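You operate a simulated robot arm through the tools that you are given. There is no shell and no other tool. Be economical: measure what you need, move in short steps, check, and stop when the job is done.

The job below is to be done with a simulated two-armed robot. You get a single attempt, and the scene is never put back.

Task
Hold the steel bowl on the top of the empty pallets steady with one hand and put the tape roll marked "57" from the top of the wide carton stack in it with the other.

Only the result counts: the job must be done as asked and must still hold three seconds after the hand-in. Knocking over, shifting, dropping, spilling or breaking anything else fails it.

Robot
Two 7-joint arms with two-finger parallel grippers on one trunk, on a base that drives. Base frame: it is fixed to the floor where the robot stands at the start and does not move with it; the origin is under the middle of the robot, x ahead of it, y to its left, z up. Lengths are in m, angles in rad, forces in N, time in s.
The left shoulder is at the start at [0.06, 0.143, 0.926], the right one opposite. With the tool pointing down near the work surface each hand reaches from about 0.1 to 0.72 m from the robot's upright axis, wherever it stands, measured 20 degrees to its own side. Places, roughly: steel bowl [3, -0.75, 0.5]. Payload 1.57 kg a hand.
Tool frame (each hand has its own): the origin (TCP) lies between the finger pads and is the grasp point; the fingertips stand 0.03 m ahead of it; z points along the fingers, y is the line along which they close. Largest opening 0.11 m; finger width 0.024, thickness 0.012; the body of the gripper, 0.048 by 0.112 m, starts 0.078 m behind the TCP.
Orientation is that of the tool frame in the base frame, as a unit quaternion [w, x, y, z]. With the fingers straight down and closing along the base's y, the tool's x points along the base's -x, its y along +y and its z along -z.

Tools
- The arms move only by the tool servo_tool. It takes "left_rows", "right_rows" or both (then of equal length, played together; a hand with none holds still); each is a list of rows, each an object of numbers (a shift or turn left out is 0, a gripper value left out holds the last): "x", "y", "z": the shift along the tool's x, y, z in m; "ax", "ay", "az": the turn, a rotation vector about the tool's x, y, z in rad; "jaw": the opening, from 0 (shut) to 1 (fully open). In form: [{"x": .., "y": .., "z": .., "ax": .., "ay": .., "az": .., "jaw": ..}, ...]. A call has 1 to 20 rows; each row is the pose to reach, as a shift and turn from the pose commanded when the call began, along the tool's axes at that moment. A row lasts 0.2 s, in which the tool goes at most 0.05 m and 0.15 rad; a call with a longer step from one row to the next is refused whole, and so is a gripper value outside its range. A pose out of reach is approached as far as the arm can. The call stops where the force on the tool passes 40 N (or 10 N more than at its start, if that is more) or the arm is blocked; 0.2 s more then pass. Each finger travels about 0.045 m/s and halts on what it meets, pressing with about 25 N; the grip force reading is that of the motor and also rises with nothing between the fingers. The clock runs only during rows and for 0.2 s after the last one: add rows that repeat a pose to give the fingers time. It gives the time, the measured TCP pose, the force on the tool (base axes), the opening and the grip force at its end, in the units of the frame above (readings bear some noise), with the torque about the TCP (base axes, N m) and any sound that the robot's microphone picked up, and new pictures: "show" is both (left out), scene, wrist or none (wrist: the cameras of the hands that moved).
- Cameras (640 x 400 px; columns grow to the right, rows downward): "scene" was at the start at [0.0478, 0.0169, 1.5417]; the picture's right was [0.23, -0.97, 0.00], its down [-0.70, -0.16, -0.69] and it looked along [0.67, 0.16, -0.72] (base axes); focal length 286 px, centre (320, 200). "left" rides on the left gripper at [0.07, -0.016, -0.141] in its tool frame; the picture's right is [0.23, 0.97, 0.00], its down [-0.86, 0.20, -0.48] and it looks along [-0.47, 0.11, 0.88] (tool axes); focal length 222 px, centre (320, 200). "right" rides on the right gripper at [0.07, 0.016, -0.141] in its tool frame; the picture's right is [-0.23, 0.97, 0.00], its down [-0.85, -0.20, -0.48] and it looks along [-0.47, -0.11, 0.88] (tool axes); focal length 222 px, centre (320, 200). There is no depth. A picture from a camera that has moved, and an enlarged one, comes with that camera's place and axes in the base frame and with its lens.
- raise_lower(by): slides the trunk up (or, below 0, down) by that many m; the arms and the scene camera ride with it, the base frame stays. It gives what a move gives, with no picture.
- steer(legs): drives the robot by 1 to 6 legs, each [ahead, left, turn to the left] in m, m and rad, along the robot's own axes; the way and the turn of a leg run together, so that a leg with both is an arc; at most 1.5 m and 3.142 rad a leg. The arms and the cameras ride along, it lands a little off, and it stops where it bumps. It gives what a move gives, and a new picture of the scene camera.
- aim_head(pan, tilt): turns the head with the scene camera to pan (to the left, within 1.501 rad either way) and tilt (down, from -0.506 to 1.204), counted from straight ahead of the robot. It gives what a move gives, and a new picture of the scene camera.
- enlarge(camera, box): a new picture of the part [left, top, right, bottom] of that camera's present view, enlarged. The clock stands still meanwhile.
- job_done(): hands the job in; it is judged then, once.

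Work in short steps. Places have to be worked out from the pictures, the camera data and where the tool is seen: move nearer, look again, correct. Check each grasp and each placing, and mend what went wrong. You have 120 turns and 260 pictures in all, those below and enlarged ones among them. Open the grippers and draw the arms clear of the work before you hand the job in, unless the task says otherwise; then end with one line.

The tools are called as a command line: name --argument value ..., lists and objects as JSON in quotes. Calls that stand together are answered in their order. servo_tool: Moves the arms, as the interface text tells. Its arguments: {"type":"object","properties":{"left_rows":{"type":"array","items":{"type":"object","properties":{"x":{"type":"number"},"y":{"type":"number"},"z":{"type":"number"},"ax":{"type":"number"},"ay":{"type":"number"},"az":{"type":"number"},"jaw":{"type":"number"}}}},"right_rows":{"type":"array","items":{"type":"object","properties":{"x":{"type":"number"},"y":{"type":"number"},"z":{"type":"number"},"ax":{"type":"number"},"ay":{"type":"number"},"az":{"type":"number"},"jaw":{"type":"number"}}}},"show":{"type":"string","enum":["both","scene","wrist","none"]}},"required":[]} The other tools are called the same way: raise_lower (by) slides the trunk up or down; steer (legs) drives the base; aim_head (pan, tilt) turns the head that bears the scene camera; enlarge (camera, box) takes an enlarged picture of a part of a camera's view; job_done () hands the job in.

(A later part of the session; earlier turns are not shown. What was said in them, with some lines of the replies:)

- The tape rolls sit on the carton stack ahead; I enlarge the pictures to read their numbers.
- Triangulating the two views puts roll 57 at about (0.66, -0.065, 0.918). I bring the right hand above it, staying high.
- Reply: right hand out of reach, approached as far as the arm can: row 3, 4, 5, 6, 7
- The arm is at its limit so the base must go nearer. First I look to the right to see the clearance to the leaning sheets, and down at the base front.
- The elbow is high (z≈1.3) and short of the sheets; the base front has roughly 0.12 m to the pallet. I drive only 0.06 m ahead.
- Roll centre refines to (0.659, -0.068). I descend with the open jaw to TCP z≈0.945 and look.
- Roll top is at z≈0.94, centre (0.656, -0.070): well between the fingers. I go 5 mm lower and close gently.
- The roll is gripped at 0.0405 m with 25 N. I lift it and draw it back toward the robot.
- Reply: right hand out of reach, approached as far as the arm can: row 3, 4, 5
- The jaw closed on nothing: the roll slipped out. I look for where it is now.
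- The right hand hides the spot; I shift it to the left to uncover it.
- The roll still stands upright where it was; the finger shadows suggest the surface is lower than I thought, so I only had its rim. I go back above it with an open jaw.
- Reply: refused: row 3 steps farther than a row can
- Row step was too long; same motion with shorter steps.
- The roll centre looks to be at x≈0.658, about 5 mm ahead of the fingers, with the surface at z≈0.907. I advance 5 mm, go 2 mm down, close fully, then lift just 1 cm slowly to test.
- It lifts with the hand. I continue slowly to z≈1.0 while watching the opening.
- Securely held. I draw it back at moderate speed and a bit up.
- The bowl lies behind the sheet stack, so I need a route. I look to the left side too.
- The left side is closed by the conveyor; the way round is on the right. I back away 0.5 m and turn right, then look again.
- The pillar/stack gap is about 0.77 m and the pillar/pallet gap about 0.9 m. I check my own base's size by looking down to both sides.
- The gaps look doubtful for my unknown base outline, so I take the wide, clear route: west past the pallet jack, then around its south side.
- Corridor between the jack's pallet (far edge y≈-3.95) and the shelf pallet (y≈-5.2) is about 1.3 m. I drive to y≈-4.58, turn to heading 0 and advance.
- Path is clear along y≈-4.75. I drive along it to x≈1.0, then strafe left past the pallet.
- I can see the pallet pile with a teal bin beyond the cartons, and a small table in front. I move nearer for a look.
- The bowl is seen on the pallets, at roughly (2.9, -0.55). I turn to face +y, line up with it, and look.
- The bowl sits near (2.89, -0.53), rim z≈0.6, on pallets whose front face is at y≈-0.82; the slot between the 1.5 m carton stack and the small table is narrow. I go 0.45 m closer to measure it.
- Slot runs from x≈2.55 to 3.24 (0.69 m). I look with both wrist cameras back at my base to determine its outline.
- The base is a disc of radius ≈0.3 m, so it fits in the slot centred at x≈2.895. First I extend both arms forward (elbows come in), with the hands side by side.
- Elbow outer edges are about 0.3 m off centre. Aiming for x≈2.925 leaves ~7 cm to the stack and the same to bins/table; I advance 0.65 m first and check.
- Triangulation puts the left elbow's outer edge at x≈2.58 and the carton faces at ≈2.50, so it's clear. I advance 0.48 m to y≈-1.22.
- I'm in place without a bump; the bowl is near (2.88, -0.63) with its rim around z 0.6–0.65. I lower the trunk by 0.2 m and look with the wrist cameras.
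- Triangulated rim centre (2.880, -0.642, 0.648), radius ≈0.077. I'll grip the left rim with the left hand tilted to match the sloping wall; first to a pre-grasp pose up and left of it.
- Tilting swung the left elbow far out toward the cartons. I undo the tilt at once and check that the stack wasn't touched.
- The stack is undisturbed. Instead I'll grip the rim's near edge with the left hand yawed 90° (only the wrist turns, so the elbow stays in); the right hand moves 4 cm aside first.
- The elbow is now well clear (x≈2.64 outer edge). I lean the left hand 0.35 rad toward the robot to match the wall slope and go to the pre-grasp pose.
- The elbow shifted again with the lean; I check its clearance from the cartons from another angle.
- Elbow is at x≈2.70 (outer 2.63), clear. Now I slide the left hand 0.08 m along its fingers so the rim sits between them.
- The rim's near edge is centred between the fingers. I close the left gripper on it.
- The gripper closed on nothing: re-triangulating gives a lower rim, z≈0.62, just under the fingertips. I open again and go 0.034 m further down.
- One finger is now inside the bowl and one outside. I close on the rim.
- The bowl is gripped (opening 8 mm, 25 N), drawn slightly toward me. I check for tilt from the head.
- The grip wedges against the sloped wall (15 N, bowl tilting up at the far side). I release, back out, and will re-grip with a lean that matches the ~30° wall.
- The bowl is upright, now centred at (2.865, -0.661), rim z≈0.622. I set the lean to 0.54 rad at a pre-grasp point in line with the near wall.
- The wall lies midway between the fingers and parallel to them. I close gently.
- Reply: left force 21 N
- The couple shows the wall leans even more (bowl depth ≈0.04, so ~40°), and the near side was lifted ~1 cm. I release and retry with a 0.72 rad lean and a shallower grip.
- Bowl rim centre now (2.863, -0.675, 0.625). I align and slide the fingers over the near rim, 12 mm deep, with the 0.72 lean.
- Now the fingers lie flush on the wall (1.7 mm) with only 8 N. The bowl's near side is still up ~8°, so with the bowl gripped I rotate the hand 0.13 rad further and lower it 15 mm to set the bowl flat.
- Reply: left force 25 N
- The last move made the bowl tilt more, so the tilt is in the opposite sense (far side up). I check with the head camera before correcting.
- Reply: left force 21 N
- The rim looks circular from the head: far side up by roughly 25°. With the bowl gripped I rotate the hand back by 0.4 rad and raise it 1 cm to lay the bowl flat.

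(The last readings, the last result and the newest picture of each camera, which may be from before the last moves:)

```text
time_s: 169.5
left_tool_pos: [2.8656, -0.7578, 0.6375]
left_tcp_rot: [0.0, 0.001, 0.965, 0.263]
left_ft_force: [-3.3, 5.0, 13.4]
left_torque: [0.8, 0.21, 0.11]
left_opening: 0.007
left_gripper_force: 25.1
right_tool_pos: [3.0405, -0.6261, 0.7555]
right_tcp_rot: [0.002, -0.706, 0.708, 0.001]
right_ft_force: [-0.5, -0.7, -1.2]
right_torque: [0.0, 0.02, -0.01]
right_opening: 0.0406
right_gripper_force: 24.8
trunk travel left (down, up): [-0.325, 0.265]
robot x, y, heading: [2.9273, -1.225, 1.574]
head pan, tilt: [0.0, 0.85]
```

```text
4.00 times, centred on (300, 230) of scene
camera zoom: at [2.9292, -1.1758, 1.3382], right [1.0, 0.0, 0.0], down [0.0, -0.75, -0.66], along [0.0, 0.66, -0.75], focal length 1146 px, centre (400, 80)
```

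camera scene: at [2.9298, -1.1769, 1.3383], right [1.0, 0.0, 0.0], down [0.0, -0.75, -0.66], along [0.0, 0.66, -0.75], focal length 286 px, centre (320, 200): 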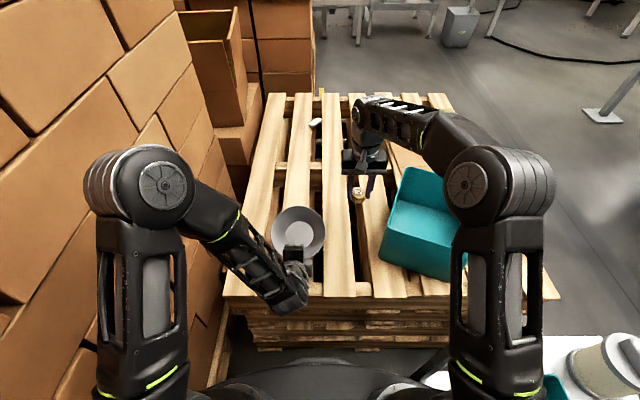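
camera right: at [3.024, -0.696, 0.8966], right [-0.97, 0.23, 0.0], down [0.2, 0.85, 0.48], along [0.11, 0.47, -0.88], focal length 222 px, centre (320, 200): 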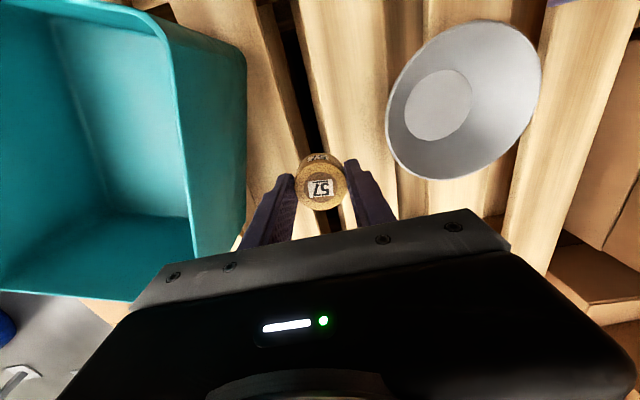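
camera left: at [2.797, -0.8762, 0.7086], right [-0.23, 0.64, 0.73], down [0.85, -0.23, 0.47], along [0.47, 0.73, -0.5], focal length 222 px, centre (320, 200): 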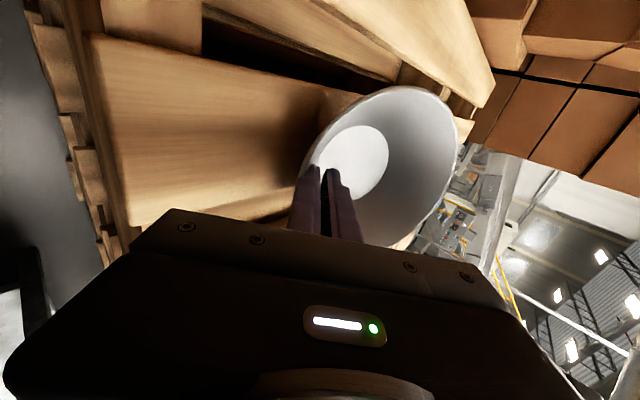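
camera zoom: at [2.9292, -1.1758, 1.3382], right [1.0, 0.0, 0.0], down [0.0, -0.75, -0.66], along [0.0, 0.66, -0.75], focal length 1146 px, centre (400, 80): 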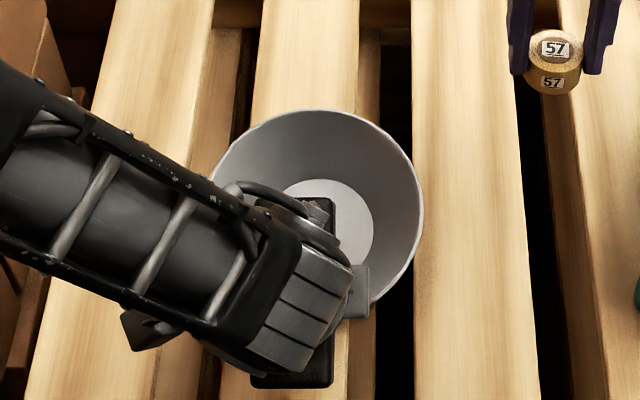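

Better; the hand still presses the near side down by 13 N. I raise it slowly by 8 mm to relieve that.

servo_tool --left_rows '[{"y": 0.001, "z": -0.002}, {"y": 0.002, "z": -0.0035}, {"y": 0.003, "z": -0.005}, {"y": 0.004, "z": -0.0069}, {"y": 0.004, "z": -0.0069}]' --show "none"

enlarge --camera "scene" --box '[220, 180, 380, 280]'

```text
time_s: 170.7
left_tool_pos: [2.8647, -0.7596, 0.643]
left_tcp_rot: [-0.001, 0.0, 0.965, 0.261]
left_ft_force: [0.2, -0.1, -1.0]
left_torque: [-0.13, -0.02, -0.04]
left_opening: 0.0018
left_gripper_force: 23.8
right_tool_pos: [3.0401, -0.6248, 0.754]
right_tcp_rot: [-0.001, 0.707, -0.707, -0.001]
right_ft_force: [-0.2, -0.1, -0.7]
right_torque: [0.04, -0.03, -0.03]
right_opening: 0.0405
right_gripper_force: 24.6
trunk travel left (down, up): [-0.325, 0.265]
robot x, y, heading: [2.9324, -1.2221, 1.564]
head pan, tilt: [0.0, 0.85]
```

```text
4.00 times, centred on (300, 230) of scene
camera zoom: at [2.9293, -1.1752, 1.338], right [1.0, 0.0, 0.0], down [0.0, -0.75, -0.66], along [0.0, 0.66, -0.75], focal length 1146 px, centre (400, 80)
```

zoom: 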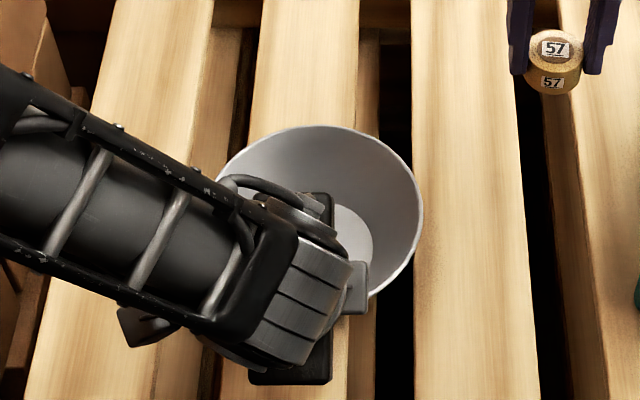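

The bowl is now flat, gripped flush (1.8 mm) with ~0 N load. I bring the right hand with the tape over the bowl centre (2.868, -0.670), yawed a little so its camera clears the left hand.

servo_tool --right_rows '[{"y": 0.02, "az": -0.1}, {"y": 0.04, "az": -0.2}, {"y": 0.06, "az": -0.3}, {"y": 0.08, "x": 0.01, "az": -0.4}, {"y": 0.1, "x": 0.02, "az": -0.5}, {"y": 0.12, "x": 0.03, "az": -0.6}, {"y": 0.14, "x": 0.037, "az": -0.6}, {"y": 0.16, "x": 0.0445, "az": -0.6}, {"y": 0.1725, "x": 0.0445, "az": -0.6}, {"y": 0.1725, "x": 0.0445, "az": -0.6}]'

enlarge --camera "scene" --box '[220, 160, 380, 260]'

```text
time_s: 172.9
left_tool_pos: [2.8656, -0.7587, 0.6452]
left_tcp_rot: [0.0, 0.0, 0.965, 0.262]
left_ft_force: [-0.4, 1.0, -2.1]
left_torque: [-0.05, 0.0, 0.02]
left_opening: 0.0021
left_gripper_force: 24.0
right_tool_pos: [2.8678, -0.6698, 0.7556]
right_tcp_rot: [-0.001, 0.885, -0.467, -0.001]
right_ft_force: [0.5, 0.1, -0.6]
right_torque: [0.06, -0.01, -0.01]
right_opening: 0.0405
right_gripper_force: 25.0
trunk travel left (down, up): [-0.325, 0.265]
robot x, y, heading: [2.9301, -1.2209, 1.575]
head pan, tilt: [0.0, 0.85]
camera scene: at [2.9293, -1.1751, 1.3382], right [1.0, 0.0, 0.0], down [0.0, -0.75, -0.66], along [0.0, 0.66, -0.75], focal length 286 px, centre (320, 200)
camera right: at [2.8937, -0.7371, 0.897], right [-0.93, -0.36, 0.0], down [-0.32, 0.82, 0.48], along [-0.17, 0.45, -0.88], focal length 222 px, centre (320, 200)
```

scene: 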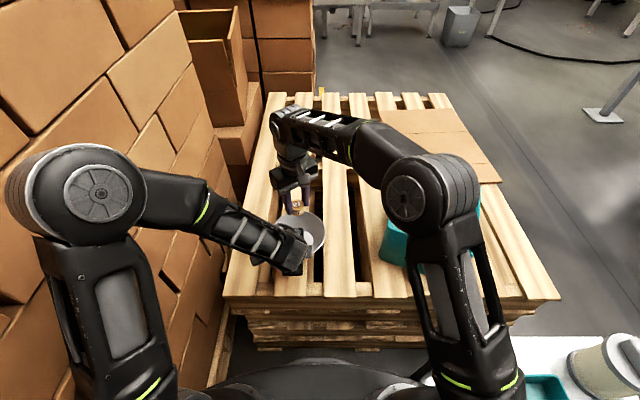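
right: 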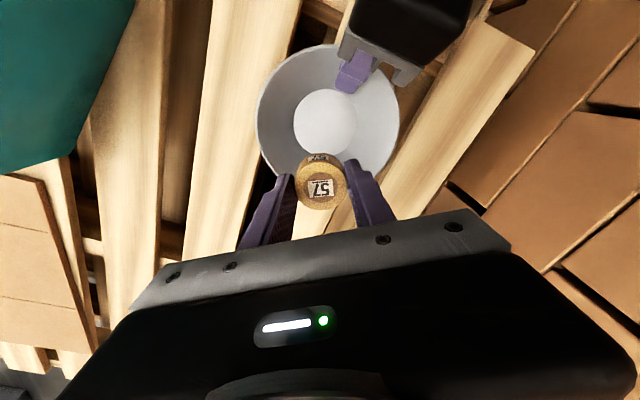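

```text
4.00 times, centred on (300, 210) of scene
camera zoom: at [2.9293, -1.1751, 1.3382], right [1.0, 0.0, 0.0], down [0.0, -0.75, -0.66], along [0.0, 0.66, -0.75], focal length 1146 px, centre (400, 160)
```

zoom: 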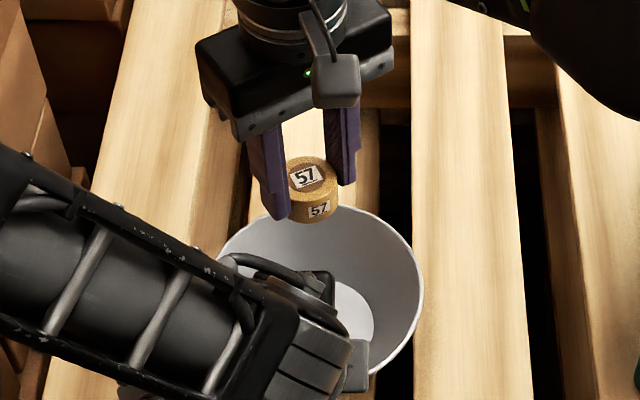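

The tape is right above the bowl (bowl centre ≈(2.871, -0.688)). I lower it straight down into the bowl, stopping with the tape ~2 cm above its floor.

servo_tool --right_rows '[{"z": 0.02}, {"z": 0.04, "x": 0.002, "y": 0.001}, {"z": 0.06, "x": 0.004, "y": 0.003}, {"z": 0.08, "x": 0.004, "y": 0.003}, {"z": 0.095, "x": 0.004, "y": 0.003}, {"z": 0.108, "x": 0.004, "y": 0.003}, {"z": 0.115, "x": 0.004, "y": 0.003}, {"z": 0.115, "x": 0.004, "y": 0.003}]'

enlarge --camera "scene" --box '[220, 160, 380, 260]'

```text
time_s: 174.7
left_tool_pos: [2.8658, -0.758, 0.645]
left_tcp_rot: [-0.001, 0.0, 0.965, 0.262]
left_ft_force: [0.2, 4.5, -6.1]
left_torque: [-0.54, 0.14, -0.01]
left_opening: 0.0023
left_gripper_force: 23.7
right_tool_pos: [2.8666, -0.6752, 0.6387]
right_tcp_rot: [0.0, 0.885, -0.466, 0.0]
right_ft_force: [-0.7, -4.9, 3.4]
right_torque: [0.01, -0.09, -0.06]
right_opening: 0.0406
right_gripper_force: 24.7
trunk travel left (down, up): [-0.325, 0.265]
robot x, y, heading: [2.9317, -1.2242, 1.574]
head pan, tilt: [0.0, 0.85]
camera scene: at [2.9293, -1.1752, 1.3382], right [1.0, 0.0, 0.0], down [0.0, -0.75, -0.66], along [0.0, 0.66, -0.75], focal length 286 px, centre (320, 200)
camera right: at [2.8937, -0.7423, 0.7815], right [-0.93, -0.36, 0.0], down [-0.32, 0.82, 0.48], along [-0.17, 0.45, -0.88], focal length 222 px, centre (320, 200)
```

scene: 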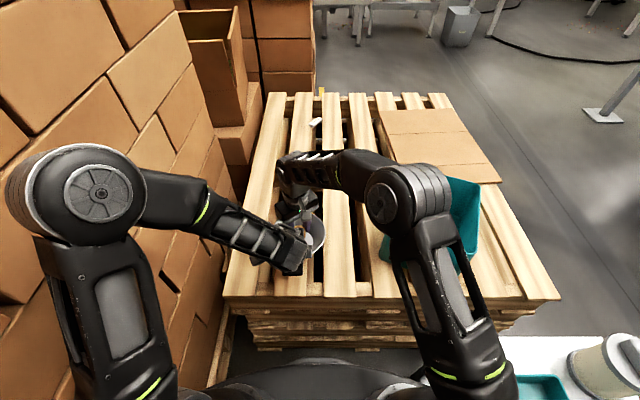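
right: 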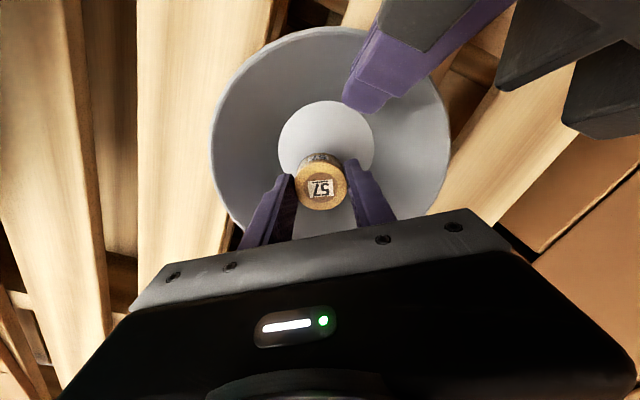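

```text
4.00 times, centred on (300, 210) of scene
camera zoom: at [2.9293, -1.1752, 1.3382], right [1.0, 0.0, 0.0], down [0.0, -0.75, -0.66], along [0.0, 0.66, -0.75], focal length 1146 px, centre (400, 160)
```

zoom: 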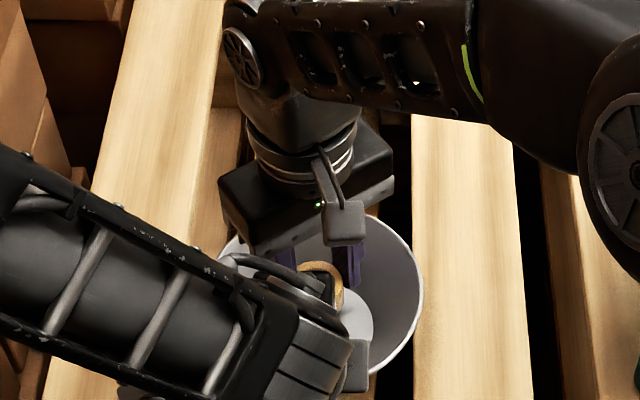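

The tape lightly touches the far wall (≈5 N). I raise 8 mm, shift 12 mm toward the robot to centre it, then check.

servo_tool --right_rows '[{"z": -0.008}, {"z": -0.008, "x": 0.005, "y": 0.0035}, {"z": -0.008, "x": 0.01, "y": 0.007}, {"z": -0.006, "x": 0.01, "y": 0.007}]' --show "wrist"

```text
time_s: 175.7
left_tool_pos: [2.867, -0.7575, 0.645]
left_tcp_rot: [0.0, 0.0, 0.965, 0.262]
left_ft_force: [1.0, 0.3, 0.1]
left_torque: [-0.07, -0.04, -0.01]
left_opening: 0.002
left_gripper_force: 23.5
right_tool_pos: [2.868, -0.6869, 0.6443]
right_tcp_rot: [-0.002, 0.885, -0.466, 0.001]
right_ft_force: [-0.4, -0.1, 0.0]
right_torque: [0.0, 0.0, 0.01]
right_opening: 0.0405
right_gripper_force: 25.3
trunk travel left (down, up): [-0.325, 0.265]
robot x, y, heading: [2.9287, -1.2212, 1.571]
head pan, tilt: [0.0, 0.85]
camera right: at [2.8936, -0.7547, 0.7873], right [-0.93, -0.36, 0.0], down [-0.32, 0.82, 0.48], along [-0.17, 0.45, -0.88], focal length 222 px, centre (320, 200)
```

right: 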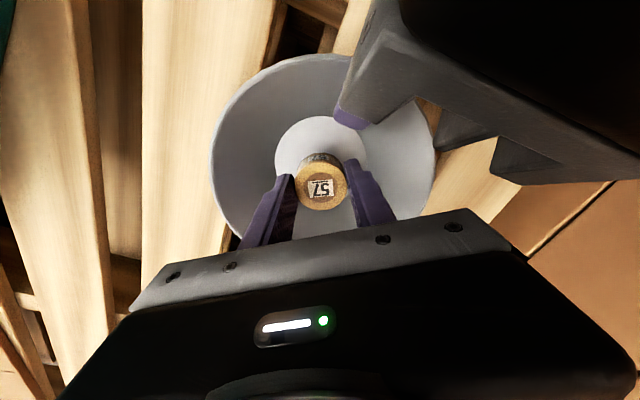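

Free of contact. I lower another 10 mm and open the right fingers just enough to release.

servo_tool --right_rows '[{"z": 0.005}, {"z": 0.01}, {"z": 0.01, "jaw": 0.42}, {"z": 0.01, "jaw": 0.46}, {"z": 0.01, "jaw": 0.5}, {"z": 0.01, "jaw": 0.5}]' --show "wrist"

```text
time_s: 177.1
left_tool_pos: [2.8657, -0.7593, 0.6446]
left_tcp_rot: [-0.001, 0.0, 0.965, 0.263]
left_ft_force: [0.9, 0.4, -1.8]
left_torque: [-0.13, -0.03, -0.02]
left_opening: 0.0018
left_gripper_force: 23.7
right_tool_pos: [2.8673, -0.6871, 0.6351]
right_tcp_rot: [-0.002, 0.885, -0.466, -0.001]
right_ft_force: [-0.3, -0.8, 0.3]
right_torque: [0.0, 0.02, -0.03]
right_opening: 0.055
right_gripper_force: 0.1
trunk travel left (down, up): [-0.325, 0.265]
robot x, y, heading: [2.9305, -1.2218, 1.573]
head pan, tilt: [0.0, 0.85]
camera right: at [2.8934, -0.7543, 0.7774], right [-0.93, -0.36, 0.0], down [-0.32, 0.82, 0.48], along [-0.17, 0.45, -0.88], focal length 222 px, centre (320, 200)
```

right: 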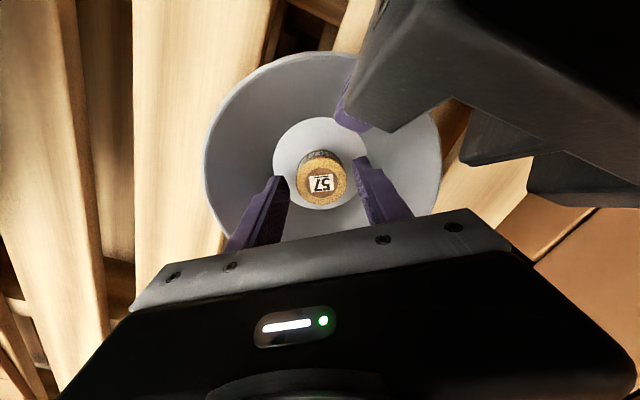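

The roll stands released on the bowl floor. I raise the right hand straight up and clear of the bowl.

servo_tool --right_rows '[{"z": -0.01}, {"z": -0.03}, {"z": -0.06}, {"z": -0.09}, {"z": -0.12}, {"z": -0.14}]' --show "wrist"

```text
time_s: 178.5
left_tool_pos: [2.865, -0.7575, 0.6448]
left_tcp_rot: [0.001, 0.0, 0.965, 0.262]
left_ft_force: [-0.6, 0.0, -1.0]
left_torque: [-0.13, 0.01, -0.02]
left_opening: 0.002
left_gripper_force: 23.6
right_tool_pos: [2.8675, -0.6871, 0.7755]
right_tcp_rot: [0.0, 0.885, -0.466, -0.001]
right_ft_force: [-0.8, 0.2, 0.1]
right_torque: [0.01, -0.03, -0.03]
right_opening: 0.0551
right_gripper_force: 0.1
trunk travel left (down, up): [-0.325, 0.265]
robot x, y, heading: [2.9293, -1.2265, 1.575]
head pan, tilt: [0.0, 0.85]
camera right: at [2.8939, -0.7548, 0.9176], right [-0.93, -0.36, 0.0], down [-0.32, 0.82, 0.48], along [-0.17, 0.45, -0.88], focal length 222 px, centre (320, 200)
```

right: 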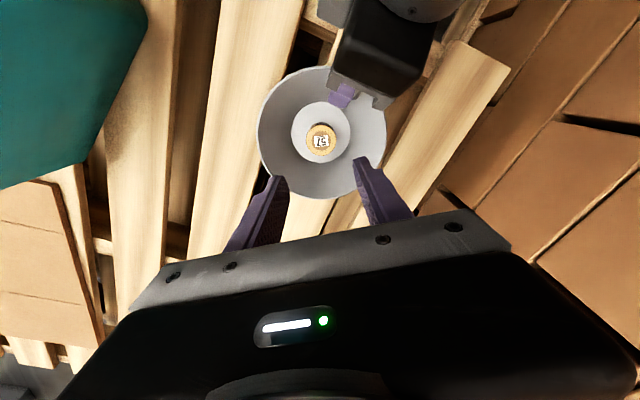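

Tape 57 sits in the bowl. Now I open the left gripper slowly and back out along its fingers.

servo_tool --left_rows '[{"jaw": 0.08}, {"jaw": 0.16}, {"jaw": 0.25}, {"jaw": 0.3}, {"jaw": 0.3}, {"z": -0.01, "jaw": 0.3}, {"z": -0.025}, {"z": -0.045}, {"z": -0.07}, {"z": -0.09}]' --show "none"

enlarge --camera "right" --box '[200, 30, 440, 180]'

```text
time_s: 180.7
left_tool_pos: [2.8652, -0.8028, 0.7235]
left_tcp_rot: [0.001, 0.0, 0.965, 0.262]
left_ft_force: [0.5, 0.2, -0.2]
left_torque: [0.01, -0.01, -0.03]
left_opening: 0.033
left_gripper_force: 0.1
right_tool_pos: [2.8679, -0.6872, 0.7751]
right_tcp_rot: [-0.002, 0.885, -0.466, 0.0]
right_ft_force: [-0.5, 0.1, 0.1]
right_torque: [0.01, -0.01, 0.04]
right_opening: 0.0551
right_gripper_force: 0.2
trunk travel left (down, up): [-0.325, 0.265]
robot x, y, heading: [2.9336, -1.2252, 1.568]
head pan, tilt: [0.0, 0.85]
```

```text
2.67 times, centred on (320, 105) of right
camera zoom: at [2.8939, -0.7548, 0.9174], right [-0.93, -0.36, 0.0], down [-0.32, 0.82, 0.48], along [-0.17, 0.45, -0.88], focal length 592 px, centre (320, 453)
```

zoom: 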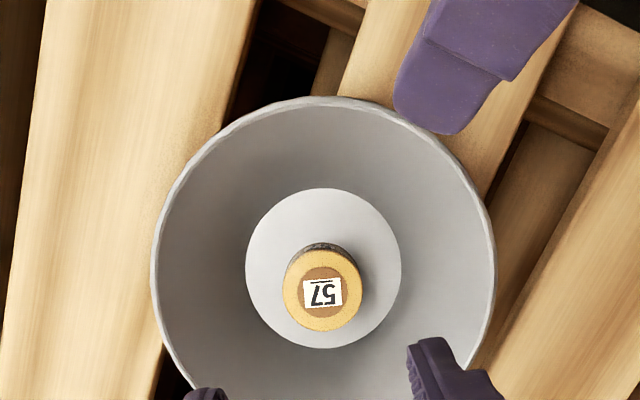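

The bowl stands flat with the roll upright inside. I raise the trunk 0.2 m to draw both open hands clear and take a last look.

raise_lower --by 0.2

aim_head --pan 0.1 --tilt 0.8

enlarge --camera "right" --box '[0, 0, 640, 400]'

```text
time_s: 182.8
left_tool_pos: [2.8659, -0.8049, 0.9218]
left_tcp_rot: [0.0, 0.0, 0.965, 0.262]
left_ft_force: [-0.7, -0.7, 0.1]
left_torque: [0.0, 0.02, 0.01]
left_opening: 0.0331
left_gripper_force: 0.2
right_tool_pos: [2.8686, -0.6877, 0.9753]
right_tcp_rot: [-0.001, 0.884, -0.467, 0.0]
right_ft_force: [-0.2, -1.0, 0.7]
right_torque: [0.0, -0.01, 0.02]
right_opening: 0.0547
right_gripper_force: 0.0
trunk travel left (down, up): [-0.525, 0.065]
robot x, y, heading: [2.9292, -1.2235, 1.571]
head pan, tilt: [0.0, 0.85]
```

```text
time_s: 183.5
left_tool_pos: [2.8658, -0.8035, 0.9223]
left_tcp_rot: [-0.001, 0.0, 0.965, 0.262]
left_ft_force: [0.8, 0.0, -0.4]
left_torque: [0.02, -0.03, 0.04]
left_opening: 0.0331
left_gripper_force: 0.0
right_tool_pos: [2.8669, -0.6864, 0.9746]
right_tcp_rot: [-0.001, 0.885, -0.466, -0.001]
right_ft_force: [-0.5, 0.8, 0.2]
right_torque: [-0.03, 0.0, 0.01]
right_opening: 0.0548
right_gripper_force: 0.0
trunk travel left (down, up): [-0.525, 0.065]
robot x, y, heading: [2.9287, -1.2204, 1.57]
head pan, tilt: [0.099, 0.799]
camera scene: at [2.9213, -1.1732, 1.5422], right [1.0, 0.1, 0.0], down [0.07, -0.71, -0.7], along [-0.07, 0.69, -0.72], focal length 286 px, centre (320, 200)
```

scene: 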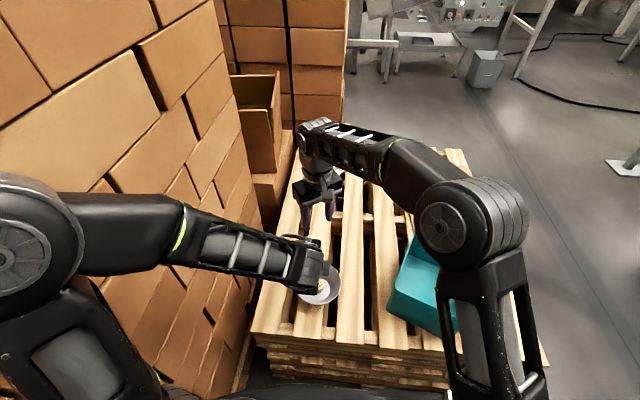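

```text
1.00 times, centred on (320, 200) of right (not enlarged: the box is as wide or as high as the picture)
camera zoom: at [2.8939, -0.7547, 1.1173], right [-0.93, -0.36, 0.0], down [-0.32, 0.82, 0.48], along [-0.17, 0.45, -0.88], focal length 222 px, centre (320, 200)
```

zoom: 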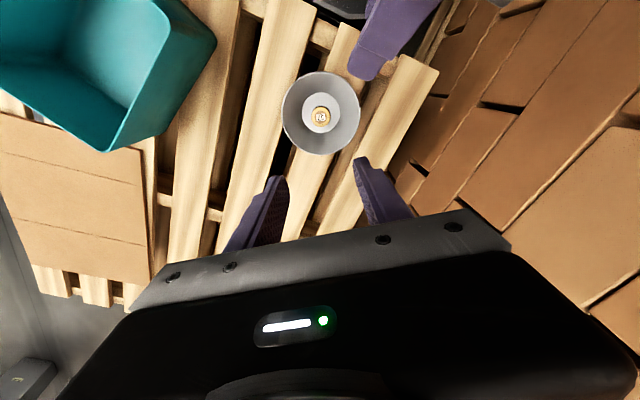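

The roll is in the upright bowl, both hands are open and well clear, and nothing else has moved. I hand in.

job_done

```text
The job is handed in.
```

The tape roll marked "57" is standing in the steel bowl on top of the empty pallets. The left hand held the bowl steady while the right hand put the roll in. The bowl ended up about 6 cm nearer the robot than it started, because my first grips on its rim pulled it along. Both hands are now open and clear, and nothing else looked moved in the last pictures.
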